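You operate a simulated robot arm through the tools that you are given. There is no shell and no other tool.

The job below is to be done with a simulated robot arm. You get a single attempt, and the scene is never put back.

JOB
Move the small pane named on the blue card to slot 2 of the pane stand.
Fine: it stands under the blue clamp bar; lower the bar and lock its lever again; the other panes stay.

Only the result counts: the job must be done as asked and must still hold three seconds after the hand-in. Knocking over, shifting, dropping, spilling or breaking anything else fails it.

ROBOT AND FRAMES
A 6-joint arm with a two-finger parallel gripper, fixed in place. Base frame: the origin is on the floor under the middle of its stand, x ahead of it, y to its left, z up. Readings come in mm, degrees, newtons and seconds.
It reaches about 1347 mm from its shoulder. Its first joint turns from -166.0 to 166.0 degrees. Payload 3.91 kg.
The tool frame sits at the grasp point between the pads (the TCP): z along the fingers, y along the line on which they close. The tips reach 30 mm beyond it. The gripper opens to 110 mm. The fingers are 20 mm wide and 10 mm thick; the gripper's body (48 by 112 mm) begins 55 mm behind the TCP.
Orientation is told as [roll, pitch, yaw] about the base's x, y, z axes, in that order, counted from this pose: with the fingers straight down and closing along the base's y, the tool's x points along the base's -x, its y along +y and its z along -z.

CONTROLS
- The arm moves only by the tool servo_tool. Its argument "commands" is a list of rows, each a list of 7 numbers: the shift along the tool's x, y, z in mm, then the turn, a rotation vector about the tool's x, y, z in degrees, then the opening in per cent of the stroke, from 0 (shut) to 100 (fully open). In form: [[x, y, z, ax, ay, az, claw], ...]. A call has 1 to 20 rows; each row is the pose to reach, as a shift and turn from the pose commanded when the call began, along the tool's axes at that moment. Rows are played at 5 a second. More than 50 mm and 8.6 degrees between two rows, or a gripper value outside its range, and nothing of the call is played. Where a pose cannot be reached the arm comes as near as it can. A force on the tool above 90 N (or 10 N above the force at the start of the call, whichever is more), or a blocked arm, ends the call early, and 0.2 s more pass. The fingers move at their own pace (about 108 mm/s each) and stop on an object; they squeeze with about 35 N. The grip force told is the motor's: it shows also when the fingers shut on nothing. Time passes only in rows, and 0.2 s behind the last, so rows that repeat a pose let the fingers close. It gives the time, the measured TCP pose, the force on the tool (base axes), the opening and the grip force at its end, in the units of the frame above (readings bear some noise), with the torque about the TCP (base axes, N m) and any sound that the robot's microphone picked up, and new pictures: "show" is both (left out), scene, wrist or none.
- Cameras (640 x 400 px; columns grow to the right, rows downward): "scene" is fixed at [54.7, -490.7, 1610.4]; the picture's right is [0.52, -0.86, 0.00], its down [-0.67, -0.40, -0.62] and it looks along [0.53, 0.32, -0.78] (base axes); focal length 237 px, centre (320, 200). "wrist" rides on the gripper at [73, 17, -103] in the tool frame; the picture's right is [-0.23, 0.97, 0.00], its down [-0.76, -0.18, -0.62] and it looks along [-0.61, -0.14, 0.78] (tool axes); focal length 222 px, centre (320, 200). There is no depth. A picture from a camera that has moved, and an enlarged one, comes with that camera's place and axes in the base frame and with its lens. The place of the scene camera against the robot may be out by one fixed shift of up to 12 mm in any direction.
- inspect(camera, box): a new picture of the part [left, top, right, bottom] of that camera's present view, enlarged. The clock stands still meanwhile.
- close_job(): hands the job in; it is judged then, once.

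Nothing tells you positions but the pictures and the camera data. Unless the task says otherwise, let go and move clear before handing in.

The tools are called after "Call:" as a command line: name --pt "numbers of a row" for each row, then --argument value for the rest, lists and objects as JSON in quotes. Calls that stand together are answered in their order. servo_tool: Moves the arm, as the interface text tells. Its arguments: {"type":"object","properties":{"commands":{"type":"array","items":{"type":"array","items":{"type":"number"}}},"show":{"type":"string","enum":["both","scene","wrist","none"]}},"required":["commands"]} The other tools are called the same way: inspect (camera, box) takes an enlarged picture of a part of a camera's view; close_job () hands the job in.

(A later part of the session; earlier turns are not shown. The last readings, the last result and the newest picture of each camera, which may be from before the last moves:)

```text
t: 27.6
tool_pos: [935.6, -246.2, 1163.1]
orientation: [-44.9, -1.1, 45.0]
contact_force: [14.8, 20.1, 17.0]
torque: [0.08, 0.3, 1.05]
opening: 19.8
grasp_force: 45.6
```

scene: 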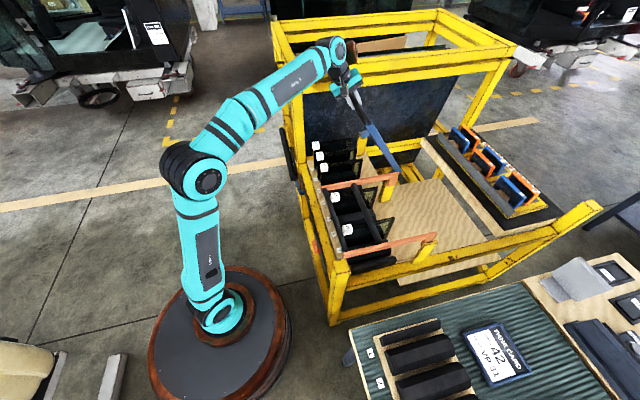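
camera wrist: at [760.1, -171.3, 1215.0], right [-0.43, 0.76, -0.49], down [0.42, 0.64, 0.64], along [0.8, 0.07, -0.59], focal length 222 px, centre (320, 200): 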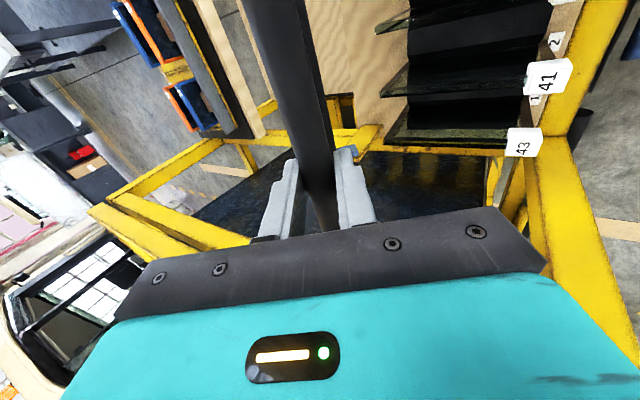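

Call:
servo_tool --pt "0 -20.2 22.7 3.6 0 0 0" --pt "0 -37.9 47.5 7.2 0 0 0" --show "both"

```text
t: 28.2
tool_pos: [979.1, -291.7, 1157.2]
orientation: [-52.0, -0.9, 45.1]
contact_force: [28.6, 25.4, 22.5]
torque: [-0.19, 0.4, 1.13]
opening: 19.7
grasp_force: 45.2
camera wrist: at [863.2, -276.3, 1206.2], right [-0.25, 0.59, -0.76], down [0.26, 0.8, 0.54], along [0.93, -0.06, -0.36], focal length 222 px, centre (320, 200)
```

scene: 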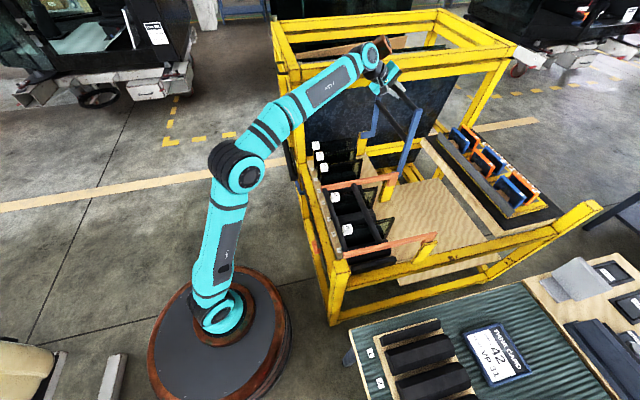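
wrist: 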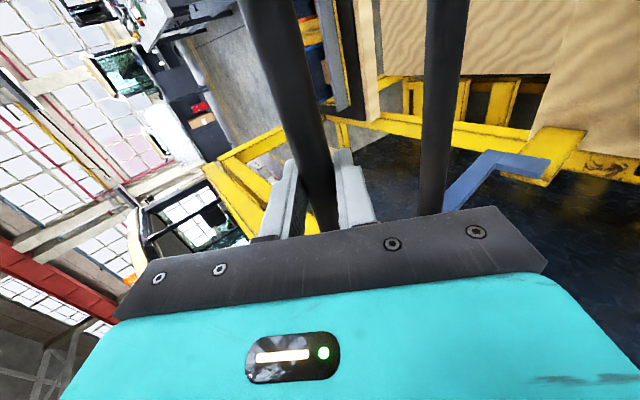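

Call:
servo_tool --pt "-2 -11.5 28.3 3.6 0 0 0" --pt "-2 -20.1 57.7 7.2 0 0 0" --show "none"

```text
t: 28.8
tool_pos: [1020.5, -333.8, 1142.7]
orientation: [-59.6, -1.2, 44.9]
contact_force: [39.3, 6.7, 59.3]
torque: [-1.17, 0.58, 0.21]
opening: 20.0
grasp_force: 45.0
```

A circle fit to the measured points puts the hinge near (n=869, z=840) with a radius of 316, so the bar is at about 99°. I'll continue gently on the corrected arc to look for its stop.

Call:
servo_tool --pt "-2.5 -7.7 -4.4 0 0 0 0" --pt "-3 -12.4 27.9 3.2 0 0 0" --show "both"

```text
t: 29.5
tool_pos: [1044.9, -347.1, 1130.0]
orientation: [-61.5, -0.9, 44.8]
contact_force: [-92.3, 55.3, -33.5]
torque: [-0.93, -0.3, 1.58]
opening: 19.7
grasp_force: 45.4
stopped in row 2: the force on the tool passed its limit at 120 N (the readings are from after the stop); the commanded pose is now the measured one
camera wrist: at [924.2, -326.7, 1162.5], right [-0.16, 0.5, -0.85], down [0.21, 0.86, 0.47], along [0.97, -0.11, -0.24], focal length 222 px, centre (320, 200)
```

scene: 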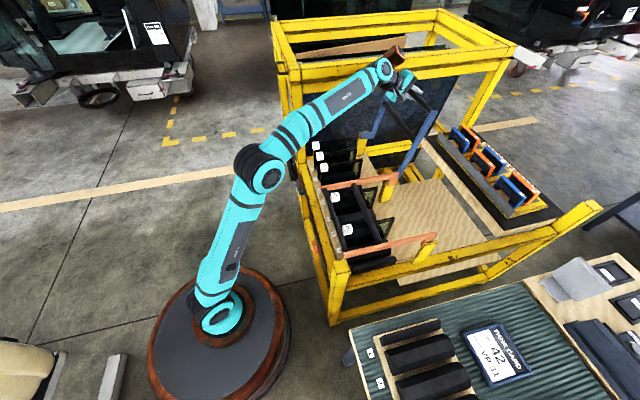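
wrist: 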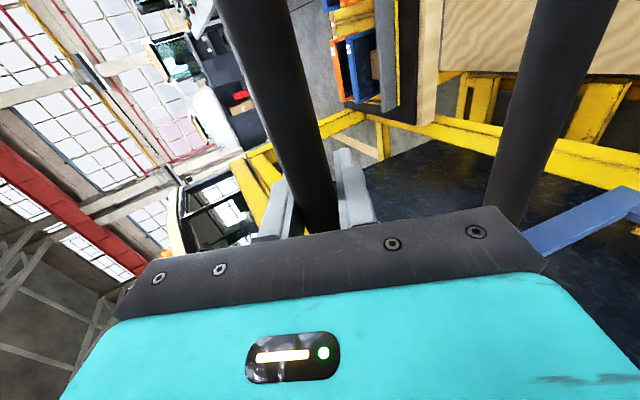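

The bar has hit its stop at about 105°, past vertical, so it should rest there. I'll relieve, release slowly and back away.

Call:
servo_tool --pt "0 0 -4 0 0 0 0" --pt "0 0 -4 0 0 0 20" --pt "0 0 -4 0 0 0 35" --pt "0 0 -4 0 0 0 45" --pt "0 0 -30 0 0 0 45" --pt "0 0 -70 0 0 0 45" --pt "0 0 -110 0 0 0 45" --show "both"

```text
t: 31.1
tool_pos: [980.3, -282.4, 1180.8]
orientation: [-61.6, -0.9, 44.7]
contact_force: [0.4, -0.1, -0.1]
torque: [-0.02, -0.01, 0.01]
opening: 49.4
grasp_force: 0.1
camera wrist: at [859.0, -261.3, 1213.1], right [-0.15, 0.5, -0.85], down [0.21, 0.86, 0.46], along [0.97, -0.11, -0.24], focal length 222 px, centre (320, 200)
```

scene: 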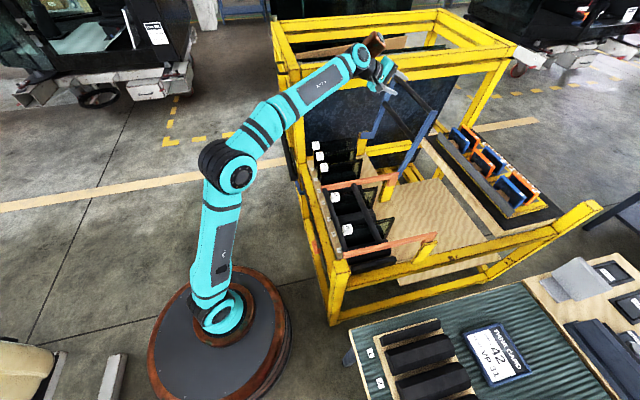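
wrist: 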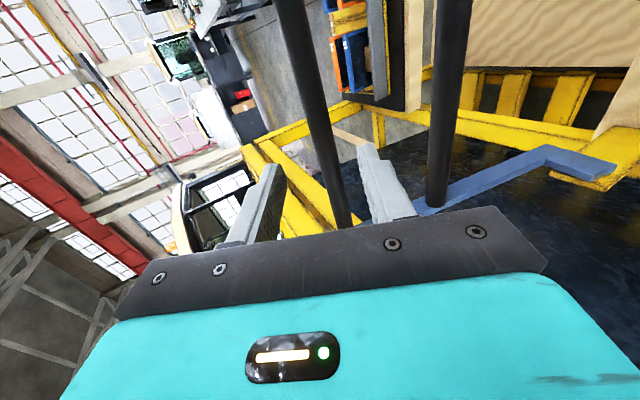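

The bar stays open. Next I'll look at the panes.

Call:
inspect --camera "scene" --box '[295, 120, 415, 210]'

Call:
inspect --camera "scene" --box '[340, 300, 480, 400]'

```text
4.44 times, centred on (355, 165) of scene
camera zoom: at [54.7, -490.7, 1610.4], right [0.52, -0.86, 0.0], down [-0.67, -0.4, -0.62], along [0.53, 0.32, -0.78], focal length 1054 px, centre (164, 356)
```

zoom: 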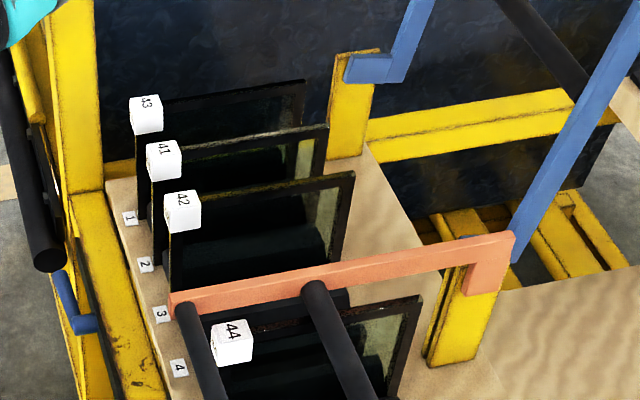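

```text
4.00 times, centred on (410, 350) of scene
camera zoom: at [54.7, -490.7, 1610.4], right [0.52, -0.86, 0.0], down [-0.67, -0.4, -0.62], along [0.53, 0.32, -0.78], focal length 949 px, centre (-40, -400)
```

zoom: 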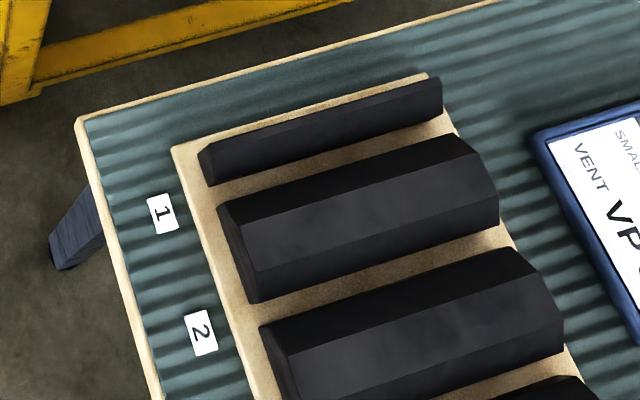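

Pane 42 stands clear now: e≈447, n from about 580 to 779, top at z≈875, about 10 mm thick, with its cube at the near top corner. I'll bring the tool upright above it and turn the fingers to close across the pane.

Call:
servo_tool --pt "5.75 16 -21.6 -7.7 0 0 45" --pt "11.5 32 -43.3 -15.4 0 0 45" --pt "17.25 48 -64.9 -23.1 0 0 45" --pt "23 63.9 -86.5 -30.8 0 0 45" --pt "28.75 79.8 -108.2 -38.5 0 0 45" --pt "34.5 95.8 -129.8 -46.2 0 0 45" --pt "40.25 111.7 -151.5 -53.9 0 0 45" --pt "46 127.7 -173.1 -61.6 0 0 45" --show "none"

Call:
servo_tool --pt "0 0 0 0 0 7.5 55" --pt "0 0 0 0 0 15 55" --pt "0 0 0 0 0 22.5 55" --pt "0 0 0 0 0 30 55" --pt "0 0 0 0 0 37.5 55" --pt "0 0 0 0 0 45 55" --pt "0 0 0 0 0 52.5 55" --pt "0 0 0 0 0 60 55" --pt "0 0 0 0 0 67.5 55" --pt "0 0 0 0 0 75 55" --pt "0 0 0 0 0 82.5 55" --pt "0 0 0 0 0 90 55" --show "both"

Call:
inspect --camera "wrist" --box '[160, 0, 480, 220]'

```text
t: 32.9
tool_pos: [796.0, -164.0, 1150.5]
orientation: [0.2, -0.9, 44.9]
contact_force: [-0.4, -0.4, 0.1]
torque: [-0.02, 0.02, -0.04]
opening: 49.4
grasp_force: 0.0
```

```text
t: 35.5
tool_pos: [796.3, -165.4, 1150.7]
orientation: [1.0, -0.1, -45.3]
contact_force: [-0.3, -1.5, -0.3]
torque: [0.0, 0.02, 0.0]
opening: 60.4
grasp_force: 0.2
camera wrist: at [757.0, -100.7, 1252.9], right [0.85, 0.52, 0.02], down [0.4, -0.67, 0.62], along [0.34, -0.52, -0.78], focal length 222 px, centre (320, 200)
```

scene: 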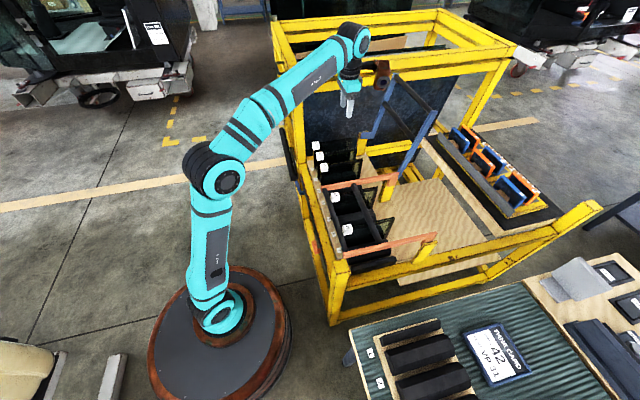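
wrist: 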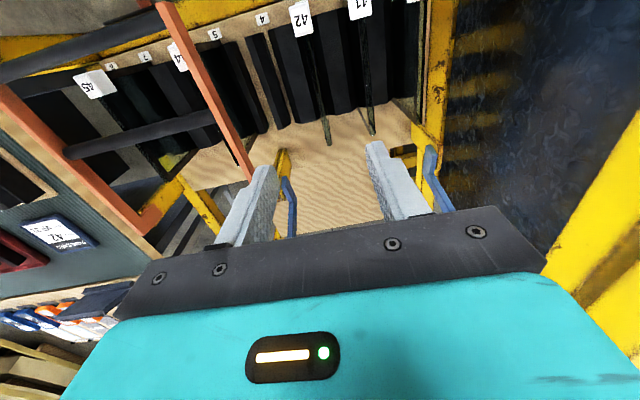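

```text
1.82 times, centred on (320, 110) of wrist
camera zoom: at [757.0, -100.7, 1252.9], right [0.85, 0.52, 0.02], down [0.4, -0.67, 0.62], along [0.34, -0.52, -0.78], focal length 404 px, centre (320, 364)
```

zoom: 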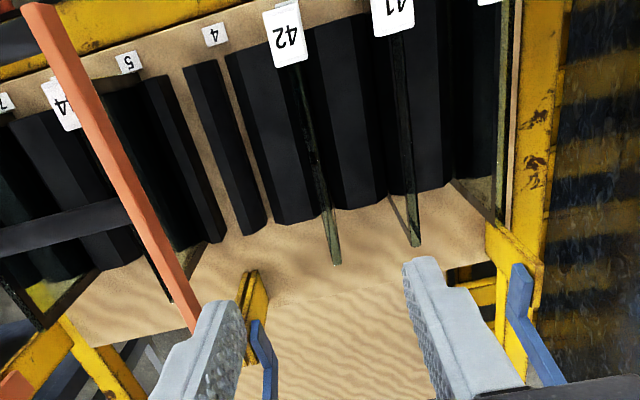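

The fingers line up over pane 42. I'll correct the small tilt and descend to just above the pane top for a check.

Call:
servo_tool --pt "0 0.9 40 0.5 0 -0.3 55" --pt "0 0.9 80 1 0 -0.3 55" --pt "0 0.9 120 1 0 -0.3 55" --pt "0 0.9 160 1 0 -0.3 55" --pt "0 0.9 200 1 0 -0.3 55" --pt "0 0.9 235 1 0 -0.3 55" --pt "0 0.9 235 1 0 -0.3 55" --show "both"

Call:
inspect --camera "wrist" --box '[160, 0, 480, 240]'

```text
t: 37.1
tool_pos: [800.4, -163.4, 912.2]
orientation: [-0.1, -0.1, -44.9]
contact_force: [-0.2, 0.5, 0.6]
torque: [0.02, 0.02, -0.01]
opening: 60.6
grasp_force: 0.1
camera wrist: at [762.4, -98.8, 1015.9], right [0.85, 0.53, 0.0], down [0.41, -0.66, 0.62], along [0.33, -0.53, -0.78], focal length 222 px, centre (320, 200)
```

scene: 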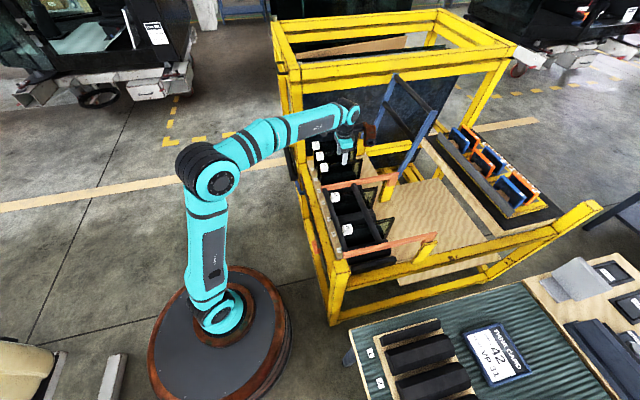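
wrist: 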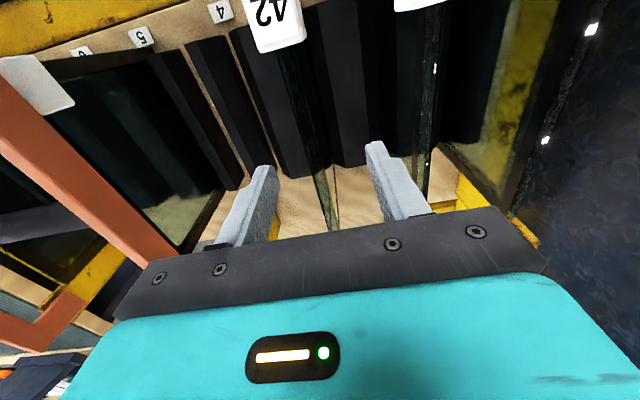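

```text
1.67 times, centred on (320, 120) of wrist
camera zoom: at [762.4, -98.8, 1015.9], right [0.85, 0.53, 0.0], down [0.41, -0.66, 0.62], along [0.33, -0.53, -0.78], focal length 370 px, centre (320, 333)
```

zoom: 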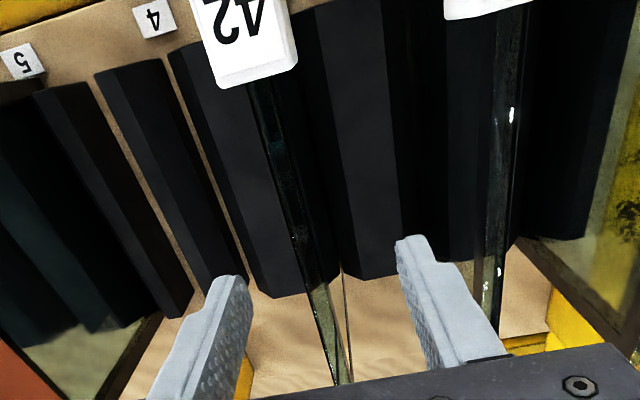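

The pane is about 4 mm toward -e from the finger centre. I'll adjust, descend around the top edge and close.

Call:
servo_tool --pt "0 -3.8 10 0 0 0 55" --pt "0 -3.8 35 0 0 0 55" --pt "0 -3.8 62 0 0 0 55" --pt "0 -3.8 62 0 0 0 55" --pt "0 -3.8 62 0 0 0 20" --pt "0 -3.8 62 0 0 0 0" --pt "0 -3.8 62 0 0 0 0" --show "both"

Call:
inspect --camera "wrist" --box '[160, 0, 480, 240]'

```text
t: 38.7
tool_pos: [796.0, -166.4, 853.1]
orientation: [-0.2, -0.1, -44.8]
contact_force: [-0.2, -0.1, 0.1]
torque: [-0.22, -0.16, -0.09]
opening: 8.9
grasp_force: 34.8
camera wrist: at [757.9, -101.9, 954.4], right [0.85, 0.53, 0.0], down [0.41, -0.66, 0.62], along [0.33, -0.53, -0.78], focal length 222 px, centre (320, 200)
```

scene: 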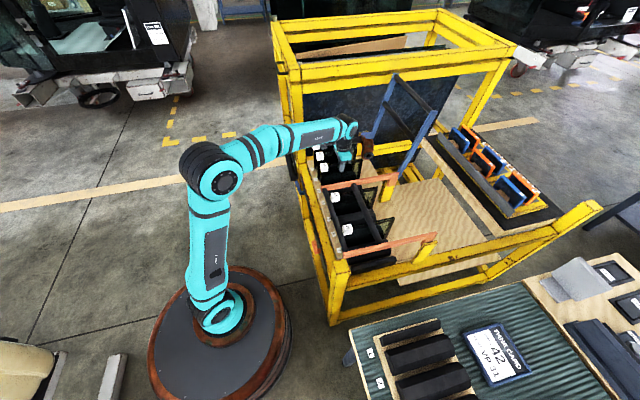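
wrist: 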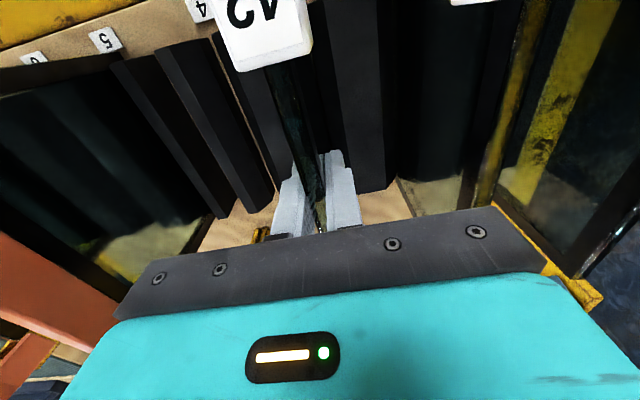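

```text
1.67 times, centred on (320, 120) of wrist
camera zoom: at [757.9, -101.9, 954.4], right [0.85, 0.53, 0.0], down [0.41, -0.66, 0.62], along [0.33, -0.53, -0.78], focal length 370 px, centre (320, 333)
```

zoom: 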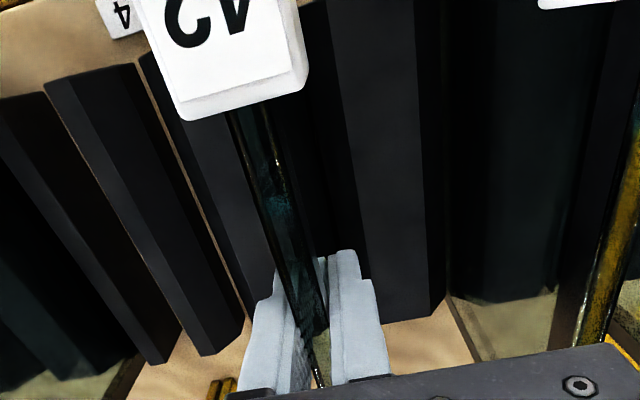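

Pane 42 is gripped at 8.9 mm thick. I'll lift it slowly at first and check.

Call:
servo_tool --pt "0 0 -8 0 0 0 0" --pt "0 0 -20 0 0 0 0" --pt "0 0 -35 0 0 0 0" --pt "0 0 -50 0 0 0 0" --show "both"

Call:
inspect --camera "scene" --box '[295, 110, 415, 210]'

```text
t: 39.7
tool_pos: [797.9, -164.8, 903.8]
orientation: [-0.1, 0.0, -44.8]
contact_force: [-0.3, -0.1, -8.8]
torque: [-0.02, -0.02, -0.01]
opening: 8.9
grasp_force: 34.8
camera wrist: at [760.0, -99.5, 1005.2], right [0.85, 0.53, 0.0], down [0.41, -0.66, 0.62], along [0.33, -0.53, -0.78], focal length 222 px, centre (320, 200)
```

scene: 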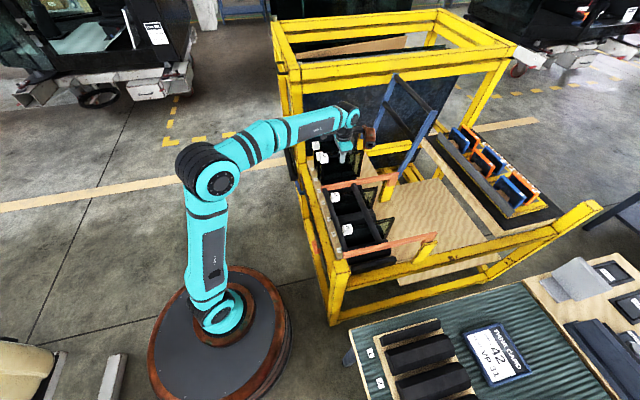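
wrist: 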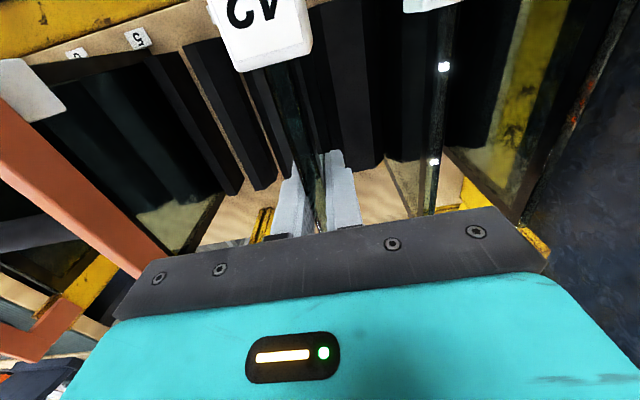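

```text
4.00 times, centred on (355, 160) of scene
camera zoom: at [54.7, -490.7, 1610.4], right [0.52, -0.86, 0.0], down [-0.67, -0.4, -0.62], along [0.53, 0.32, -0.78], focal length 949 px, centre (180, 360)
```

zoom: 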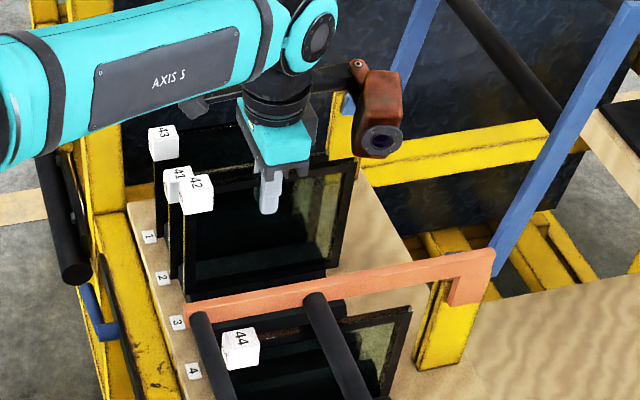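

The pane weighs about 0.9 kg and hangs balanced. I'll lift it clear of everything.

Call:
servo_tool --pt "0 0 -30 0 0 0 0" --pt "0 0 -65 0 0 0 0" --pt "0 0 -105 0 0 0 0" --pt "0 0 -145 0 0 0 0" --pt "0 0 -185 0 0 0 0" --pt "0 0 -225 0 0 0 0" --pt "0 0 -260 0 0 0 0" --show "both"

Call:
inspect --camera "scene" --box '[295, 60, 455, 180]'

```text
t: 41.3
tool_pos: [800.2, -162.5, 1163.7]
orientation: [-0.1, 0.0, -44.9]
contact_force: [-0.4, -0.7, -7.4]
torque: [0.02, 0.0, 0.0]
opening: 8.9
grasp_force: 35.0
camera wrist: at [761.9, -97.7, 1266.6], right [0.85, 0.53, 0.0], down [0.42, -0.66, 0.62], along [0.33, -0.53, -0.78], focal length 222 px, centre (320, 200)
```

scene: 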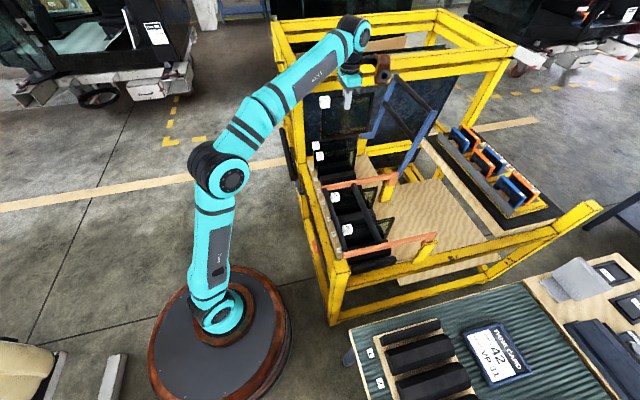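
wrist: 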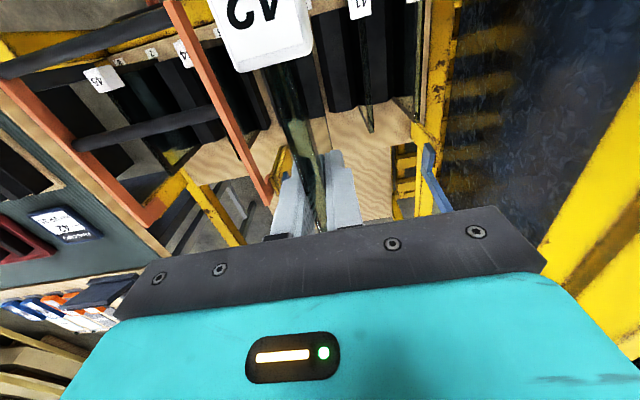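

```text
3.33 times, centred on (375, 120) of scene
camera zoom: at [54.7, -490.7, 1610.4], right [0.52, -0.86, 0.0], down [-0.67, -0.4, -0.62], along [0.53, 0.32, -0.78], focal length 791 px, centre (137, 467)
```

zoom: 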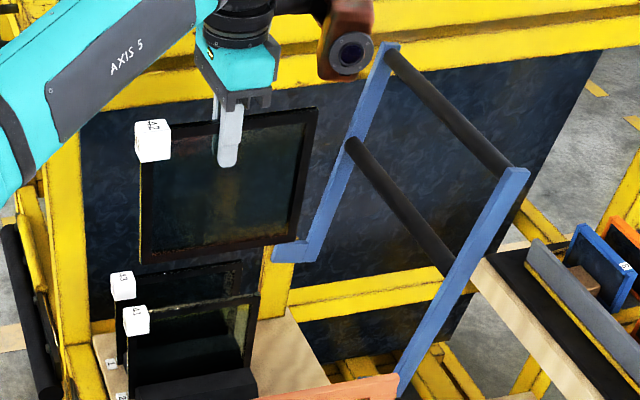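

The pane (about 197 × 165 mm) is held clear. Slot 2 of the stand runs parallel to the pane, so I'll carry it sideways along -e toward the table without turning it.

Call:
servo_tool --pt "0 -12 0 0 0 0 0" --pt "0 -35 0 0 0 0 0" --pt "0 -68 0 0 0 0 0" --pt "0 -104 0 0 0 0 0" --pt "0 -140 0 0 0 0 0" --pt "0 -176 0 0 0 0 0" --pt "0 -212 0 0 0 0 0" --pt "0 -248 0 0 0 0 0" --pt "0 -284 0 0 0 0 0" --pt "0 -320 0 0 0 0 0" --pt "0 -353 0 0 0 0 0" --pt "0 -378 0 0 0 0 0" --pt "0 -390 0 0 0 0 0" --show "scene"

```text
t: 44.1
tool_pos: [522.6, -437.4, 1162.2]
orientation: [-0.1, -0.2, -44.9]
contact_force: [-0.2, 0.2, -7.2]
torque: [-0.02, -0.02, 0.02]
opening: 8.9
grasp_force: 34.3
```

scene: 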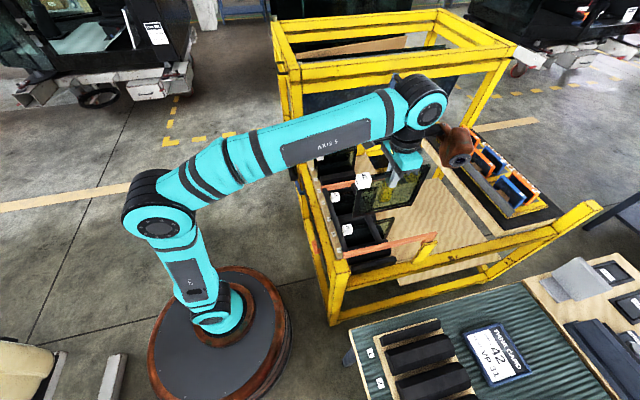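

Call:
servo_tool --pt "0 -12 0 0 0 0 0" --pt "-3 -35 0 0 0 0 0" --pt "-6 -68 0 0 0 0 0" --pt "-10 -104 0 0 0 0 0" --pt "-14 -140 0 0 0 0 0" --pt "-18 -176 0 0 0 0 0" --pt "-22 -212 0 0 0 0 0" --pt "-26 -248 0 0 0 0 0" --pt "-30 -284 0 0 0 0 0" --pt "-34 -320 0 0 0 0 0" --pt "-37 -353 0 0 0 0 0" --pt "-40 -383 0 0 0 0 0" --pt "-40 -400 0 0 0 0 0" --pt "-40 -400 0 0 0 0 0" --show "both"

Call:
inspect --camera "wrist" --box '[100, 0, 540, 260]'

```text
t: 47.1
tool_pos: [266.5, -751.9, 1162.8]
orientation: [0.1, 0.0, -44.9]
contact_force: [0.1, 0.2, -6.7]
torque: [-0.02, 0.01, -0.03]
opening: 8.8
grasp_force: 35.2
camera wrist: at [229.2, -687.0, 1265.5], right [0.85, 0.53, 0.0], down [0.41, -0.66, 0.62], along [0.33, -0.53, -0.78], focal length 222 px, centre (320, 200)
```

scene: 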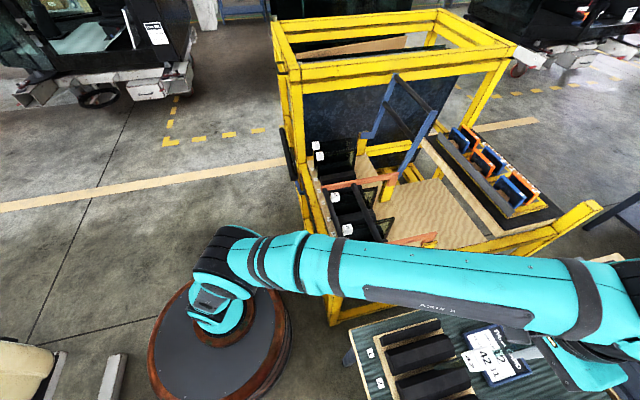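
wrist: 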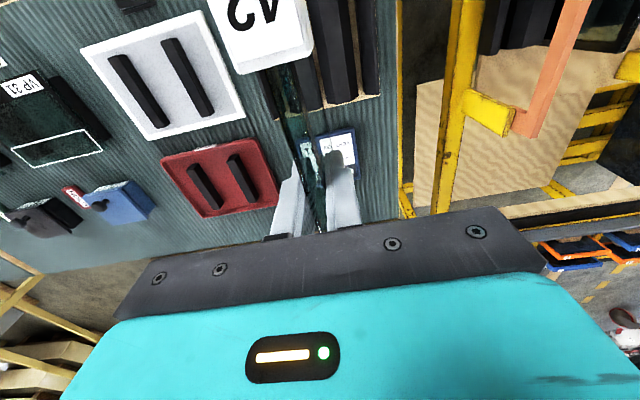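

```text
1.45 times, centred on (320, 130) of wrist
camera zoom: at [229.2, -687.0, 1265.5], right [0.85, 0.53, 0.0], down [0.41, -0.66, 0.62], along [0.33, -0.53, -0.78], focal length 323 px, centre (320, 302)
```

zoom: 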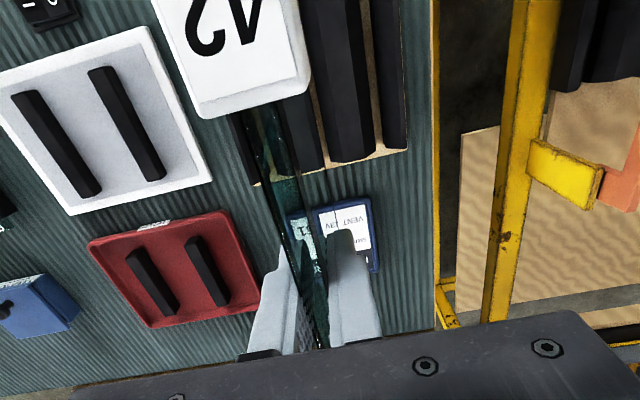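

Call:
inspect --camera "wrist" --box '[250, 0, 410, 120]'

```text
3.33 times, centred on (330, 60) of wrist
camera zoom: at [229.2, -687.0, 1265.5], right [0.85, 0.53, 0.0], down [0.41, -0.66, 0.62], along [0.33, -0.53, -0.78], focal length 740 px, centre (287, 667)
```

zoom: 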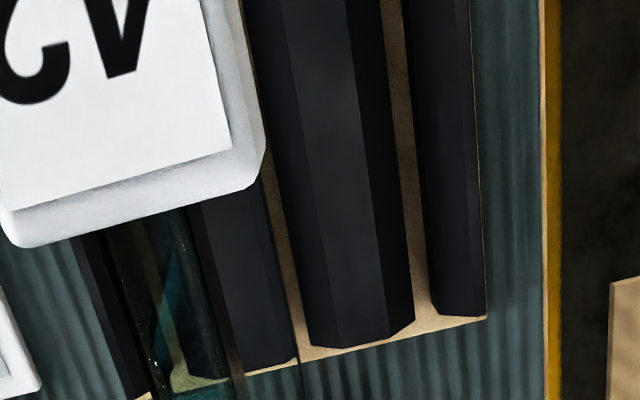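

The stand is visible: bar 1 at right, then slot 1, bar 2, slot 2 and bar 3, with slot 2 at around e≈-347. I'll move lower and to the side for a clearer look.

Call:
servo_tool --pt "5 -10 25 0 0 0 0" --pt "12 -20 60 0 0 0 0" --pt "18 -30 95 0 0 0 0" --pt "24 -40 130 0 0 0 0" --pt "30 -45 160 0 0 0 0" --pt "30 -45 163 0 0 0 0" --show "wrist"

Call:
inspect --camera "wrist" --box '[280, 0, 520, 200]'

```text
t: 48.5
tool_pos: [215.1, -762.2, 999.3]
orientation: [0.2, 0.0, -44.8]
contact_force: [2.2, 4.0, 22.9]
torque: [0.29, -0.56, 0.2]
opening: 8.6
grasp_force: 35.4
camera wrist: at [176.1, -697.7, 1101.6], right [0.85, 0.53, 0.0], down [0.41, -0.66, 0.62], along [0.33, -0.53, -0.78], focal length 222 px, centre (320, 200)
```

wrist: 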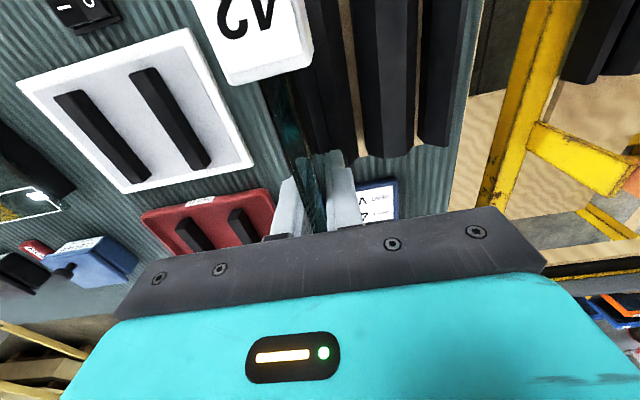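

```text
2.00 times, centred on (400, 100) of wrist
camera zoom: at [176.1, -697.7, 1101.6], right [0.85, 0.53, 0.0], down [0.41, -0.66, 0.62], along [0.33, -0.53, -0.78], focal length 444 px, centre (160, 400)
```

zoom: 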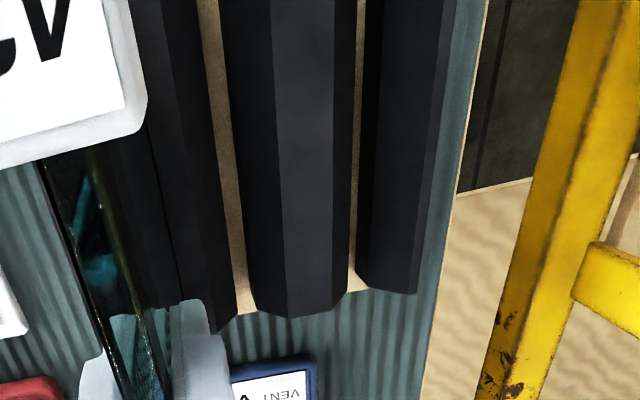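

The force shows the pane's lower edge touched a stand cushion; the two views put the stand board at z≈824, higher than I assumed. I'm raising at once.

Call:
servo_tool --pt "0 0 -15 0 0 0 0" --pt "0 0 -40 0 0 0 0" --pt "0 0 -60 0 0 0 0" --pt "0 0 -60 0 0 0 0" --show "both"

Call:
inspect --camera "wrist" --box '[220, 0, 460, 200]'

Call:
inspect --camera "scene" --box '[340, 290, 540, 400]'

```text
t: 49.5
tool_pos: [214.8, -760.8, 1060.3]
orientation: [0.0, -0.1, -44.9]
contact_force: [0.1, 0.2, -7.5]
torque: [-0.01, 0.0, 0.0]
opening: 9.1
grasp_force: 34.8
camera wrist: at [176.5, -696.3, 1162.9], right [0.85, 0.53, 0.0], down [0.41, -0.66, 0.62], along [0.33, -0.53, -0.78], focal length 222 px, centre (320, 200)
```

scene: 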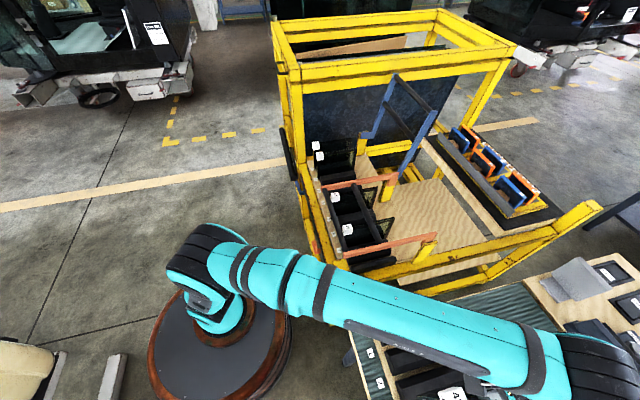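
wrist: 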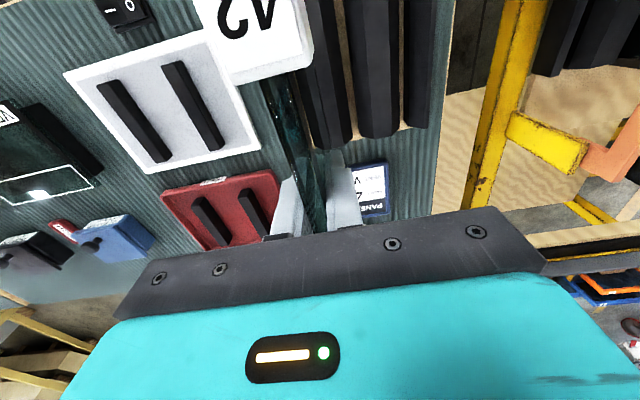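

```text
2.00 times, centred on (340, 100) of wrist
camera zoom: at [176.5, -696.3, 1162.9], right [0.85, 0.53, 0.0], down [0.41, -0.66, 0.62], along [0.33, -0.53, -0.78], focal length 444 px, centre (280, 400)
```

zoom: 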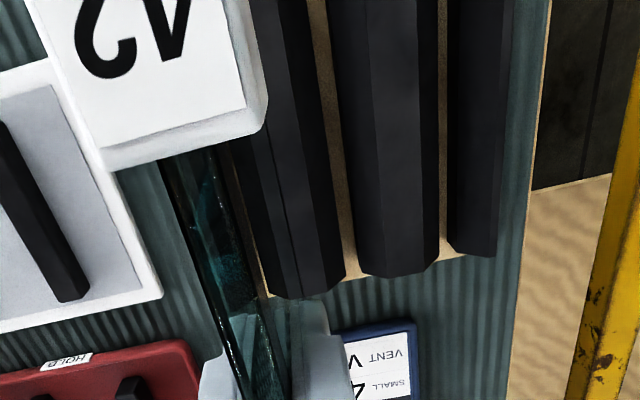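

```text
3.20 times, centred on (440, 345) of scene
camera zoom: at [54.7, -490.7, 1610.4], right [0.52, -0.86, 0.0], down [-0.67, -0.4, -0.62], along [0.53, 0.32, -0.78], focal length 759 px, centre (-64, -264)
```

zoom: 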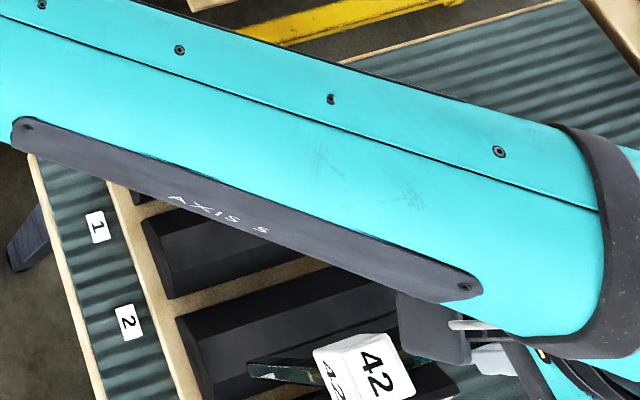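

The pane came off cleanly (weight reading normal again) and the stand looks unmoved. Slot 2 is at e≈-343, with bar tops around z≈860. I'll move the pane above slot 2.

Call:
servo_tool --pt "5 12 0 0 0 0.2 0" --pt "12 26 5 0 0 0.4 0" --pt "18 38 12 0 0 0.4 0" --pt "20 43 20 0 0 0.4 0" --pt "20 43 20 0 0 0.4 0" --show "both"

Call:
inspect --camera "wrist" --box '[220, 0, 460, 200]'

Call:
inspect --camera "wrist" --box '[260, 80, 360, 200]'

```text
t: 50.7
tool_pos: [229.9, -718.0, 1038.7]
orientation: [0.0, 0.0, -45.2]
contact_force: [-0.5, -0.1, -6.7]
torque: [-0.03, 0.01, -0.04]
opening: 8.9
grasp_force: 34.7
camera wrist: at [192.0, -652.5, 1141.5], right [0.85, 0.52, 0.0], down [0.41, -0.67, 0.62], along [0.33, -0.53, -0.78], focal length 222 px, centre (320, 200)
```

scene: 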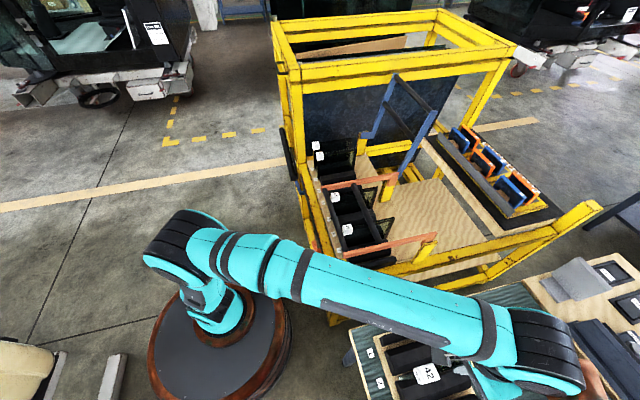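
wrist: 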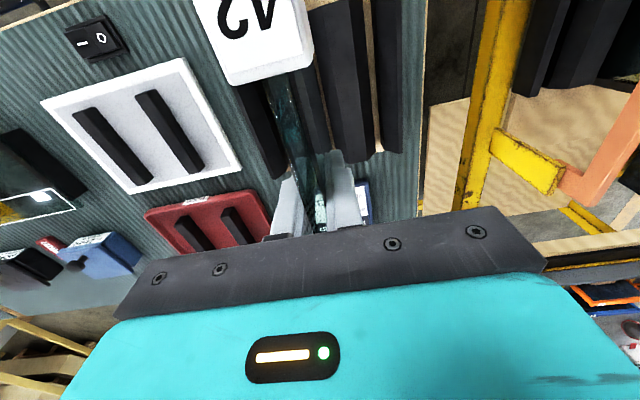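

```text
2.00 times, centred on (340, 100) of wrist
camera zoom: at [192.0, -652.5, 1141.5], right [0.85, 0.52, 0.0], down [0.41, -0.67, 0.62], along [0.33, -0.53, -0.78], focal length 444 px, centre (280, 400)
```

zoom: 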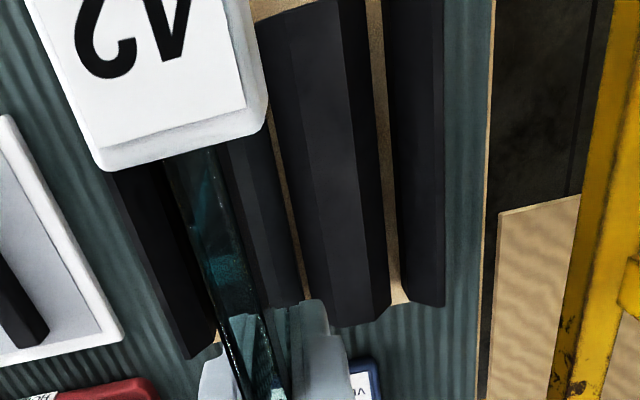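

```text
3.33 times, centred on (310, 140) of wrist
camera zoom: at [192.0, -652.5, 1141.5], right [0.85, 0.52, 0.0], down [0.41, -0.67, 0.62], along [0.33, -0.53, -0.78], focal length 740 px, centre (353, 400)
```

zoom: 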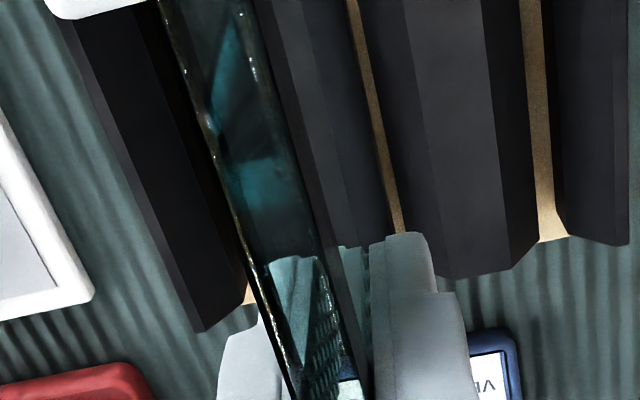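

From several views the stand is turned by about -0.8° and slot 2 is near e≈-342 at the pane's centre, with the board at z≈826. I'll fine-align and come down carefully.

Call:
servo_tool --pt "0 1.0 10 0 0 0.3 0" --pt "0 1.5 22 0 0 0.5 0" --pt "0 1.5 32 0 0 0.5 0" --pt "0 1.5 32 0 0 0.5 0" --show "both"

Call:
inspect --camera "wrist" --box '[220, 0, 420, 200]'

Call:
inspect --camera "scene" --box '[350, 320, 500, 400]'

```text
t: 51.7
tool_pos: [232.3, -715.6, 1007.9]
orientation: [-0.2, -0.2, -45.8]
contact_force: [-0.1, -0.1, -7.0]
torque: [0.02, -0.06, 0.03]
opening: 8.9
grasp_force: 35.3
camera wrist: at [195.2, -650.4, 1110.5], right [0.86, 0.52, 0.0], down [0.4, -0.67, 0.62], along [0.32, -0.53, -0.78], focal length 222 px, centre (320, 200)
```

scene: 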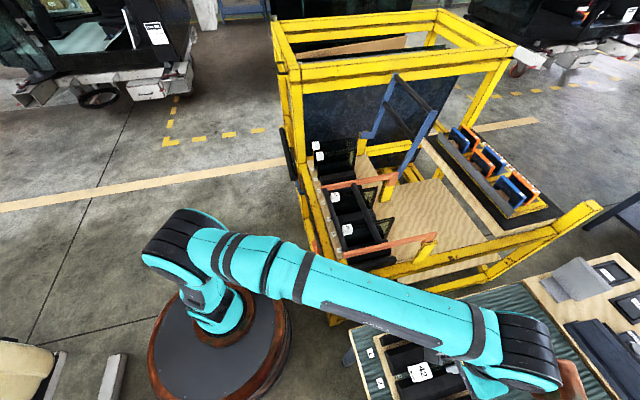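
wrist: 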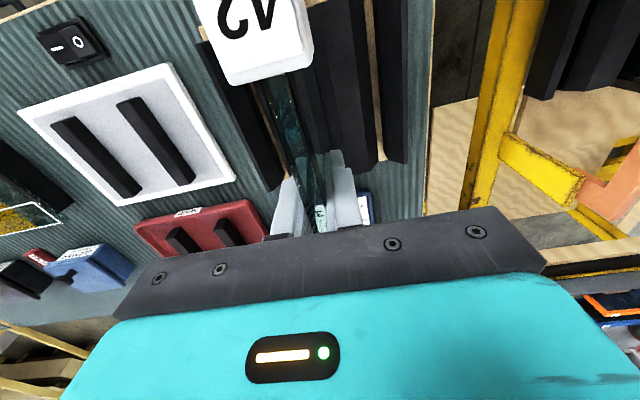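

```text
2.00 times, centred on (320, 100) of wrist
camera zoom: at [195.2, -650.4, 1110.5], right [0.86, 0.52, 0.0], down [0.4, -0.67, 0.62], along [0.32, -0.53, -0.78], focal length 444 px, centre (320, 400)
```

zoom: 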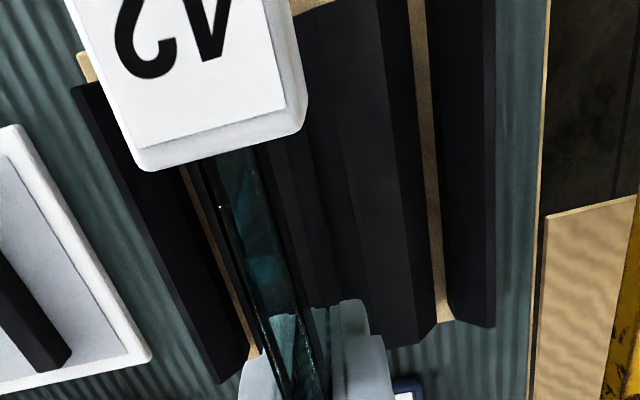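

```text
4.27 times, centred on (425, 360) of scene
camera zoom: at [54.7, -490.7, 1610.4], right [0.52, -0.86, 0.0], down [-0.67, -0.4, -0.62], along [0.53, 0.32, -0.78], focal length 1012 px, centre (-128, -483)
```

zoom: 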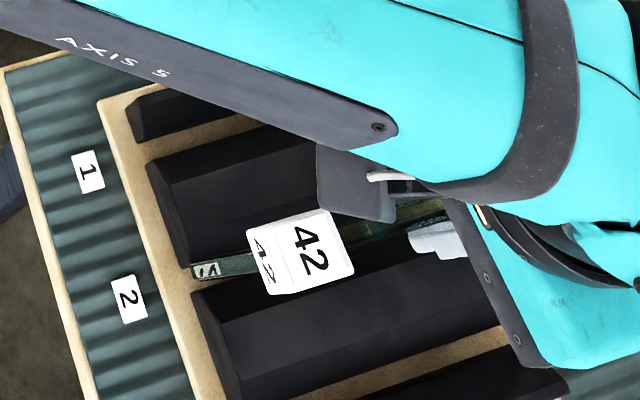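

Call:
inspect --camera "scene" --box '[376, 360, 436, 400]'

Call:
inspect --camera "wrist" --box '[270, 70, 350, 200]'

```text
10.00 times, centred on (406, 380) of scene
camera zoom: at [54.7, -490.7, 1610.4], right [0.52, -0.86, 0.0], down [-0.67, -0.4, -0.62], along [0.53, 0.32, -0.78], focal length 2372 px, centre (-540, -1600)
```

zoom: 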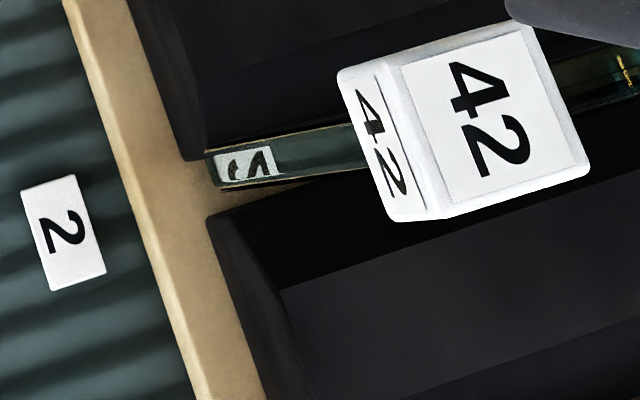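

```text
3.08 times, centred on (310, 135) of wrist
camera zoom: at [195.2, -650.4, 1110.5], right [0.86, 0.52, 0.0], down [0.4, -0.67, 0.62], along [0.32, -0.53, -0.78], focal length 684 px, centre (351, 400)
```

zoom: 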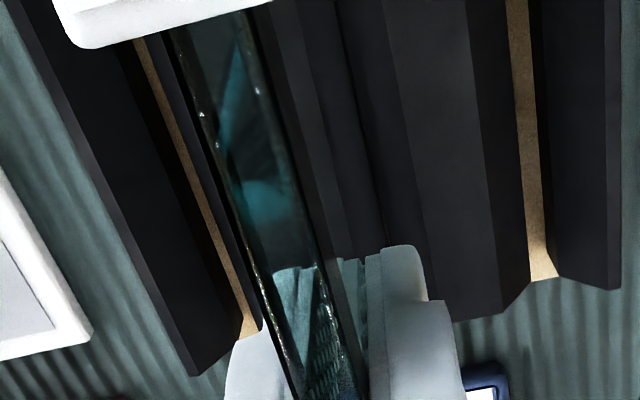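

The scene view suggests the pane's lower edge is about 4 mm too far toward +e relative to slot 2. I'll shift it by -3.5 mm and check again before lowering.

Call:
servo_tool --pt "0 -2 0 0 0 0 0" --pt "0 -3.5 0 0 0 0 0" --pt "0 -3.5 0 0 0 0 0" --show "none"

Call:
inspect --camera "scene" --box '[376, 350, 456, 400]'

Call:
inspect --camera "wrist" --box '[240, 0, 400, 120]'

```text
t: 52.5
tool_pos: [229.1, -719.3, 1007.6]
orientation: [0.0, -0.1, -45.9]
contact_force: [0.1, -0.8, -6.8]
torque: [-0.01, -0.02, 0.0]
opening: 8.9
grasp_force: 34.6
```

```text
8.00 times, centred on (416, 375) of scene
camera zoom: at [54.7, -490.7, 1610.4], right [0.52, -0.86, 0.0], down [-0.67, -0.4, -0.62], along [0.53, 0.32, -0.78], focal length 1898 px, centre (-448, -1200)
```

zoom: 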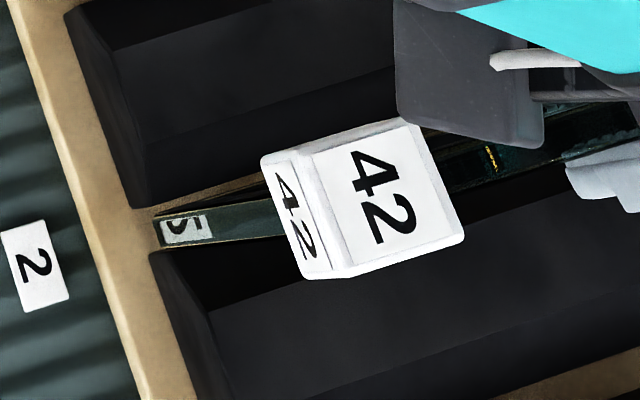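

```text
3.33 times, centred on (320, 60) of wrist
camera zoom: at [191.9, -653.4, 1110.1], right [0.86, 0.52, 0.0], down [0.4, -0.67, 0.62], along [0.32, -0.53, -0.78], focal length 740 px, centre (320, 667)
```

zoom: 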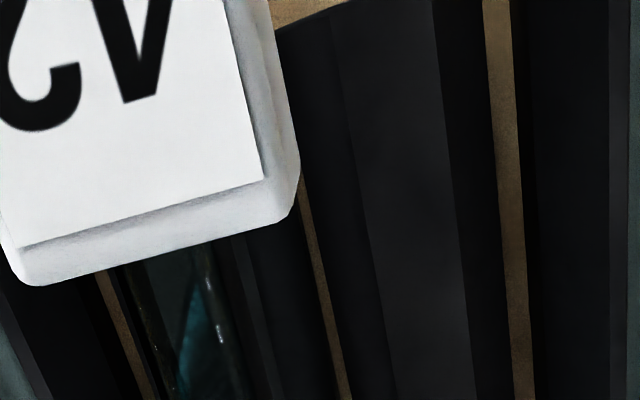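

The pane's lower edge is now within about 1 mm of the slot centre in the scene view. I'll lower in small steps and watch the forces.

Call:
servo_tool --pt "0 -0.5 5 0 0 0 0" --pt "0 -0.5 10 0 0 0 0" --pt "0 -0.5 15 0 0 0 0" --show "none"

Call:
inspect --camera "scene" --box '[376, 350, 456, 400]'

```text
t: 53.3
tool_pos: [229.3, -719.6, 992.7]
orientation: [-0.2, -0.1, -45.8]
contact_force: [0.6, 0.0, -7.3]
torque: [-0.01, 0.03, -0.01]
opening: 8.9
grasp_force: 35.0
```

```text
8.00 times, centred on (416, 375) of scene
camera zoom: at [54.7, -490.7, 1610.4], right [0.52, -0.86, 0.0], down [-0.67, -0.4, -0.62], along [0.53, 0.32, -0.78], focal length 1898 px, centre (-448, -1200)
```

zoom: 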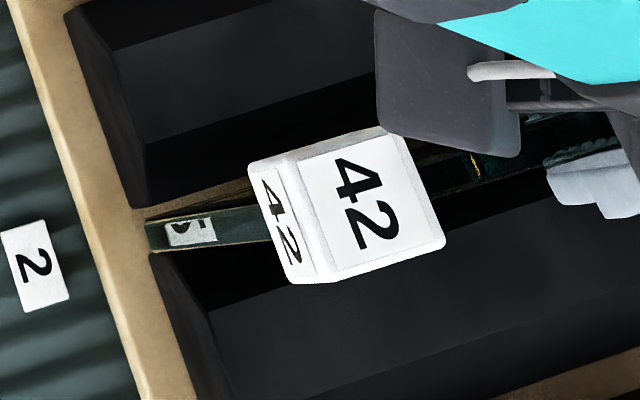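

Below the earlier contact height with no contact force, so the pane is entering the slot. Continuing down.

Call:
servo_tool --pt "0 0.3 5 0 0 0 0" --pt "0 0.3 10 0 0 0 0" --pt "0 0.3 14 0 0 0 0" --show "none"

Call:
inspect --camera "scene" --box '[376, 350, 456, 400]'

```text
t: 54.1
tool_pos: [229.4, -718.3, 980.0]
orientation: [-0.1, -0.1, -45.8]
contact_force: [0.4, 0.8, -5.0]
torque: [-0.01, -0.22, 0.15]
opening: 9.1
grasp_force: 34.9
```

```text
8.00 times, centred on (416, 375) of scene
camera zoom: at [54.7, -490.7, 1610.4], right [0.52, -0.86, 0.0], down [-0.67, -0.4, -0.62], along [0.53, 0.32, -0.78], focal length 1898 px, centre (-448, -1200)
```

zoom: 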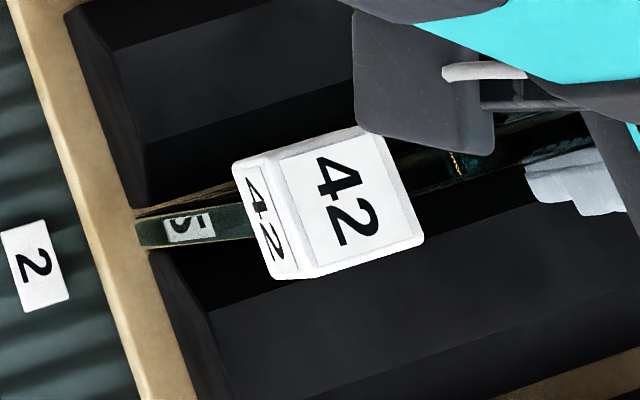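

Call:
servo_tool --pt "0 0 3 0 0 0 0" --pt "0 0 6 0 0 0 0" --show "none"

```text
t: 54.7
tool_pos: [230.6, -718.3, 973.7]
orientation: [0.0, 0.0, -45.8]
contact_force: [4.2, 3.4, -5.5]
torque: [0.39, -0.68, 0.5]
opening: 9.0
grasp_force: 34.8
```

A light sideways contact at the far end; I'll trim the yaw by 0.4° and shift slightly +e while lowering.

Call:
servo_tool --pt "0 0.6 1 0 0 -0.4 0" --pt "0 0.6 4 0 0 -0.4 0" --pt "0 0.6 6 0 0 -0.4 0" --show "none"

```text
t: 55.5
tool_pos: [230.7, -718.0, 968.9]
orientation: [0.0, 0.0, -45.4]
contact_force: [0.7, 1.5, -6.6]
torque: [0.13, -0.11, 0.14]
opening: 8.8
grasp_force: 35.0
```

Call:
servo_tool --pt "0 0.2 3 0 0 -0.1 0" --pt "0 0.2 6 0 0 -0.1 0" --show "none"

```text
t: 56.1
tool_pos: [230.6, -717.7, 961.9]
orientation: [-0.1, -0.1, -45.3]
contact_force: [-0.2, -1.3, -6.7]
torque: [-0.02, 0.0, 0.02]
opening: 8.9
grasp_force: 35.2
```

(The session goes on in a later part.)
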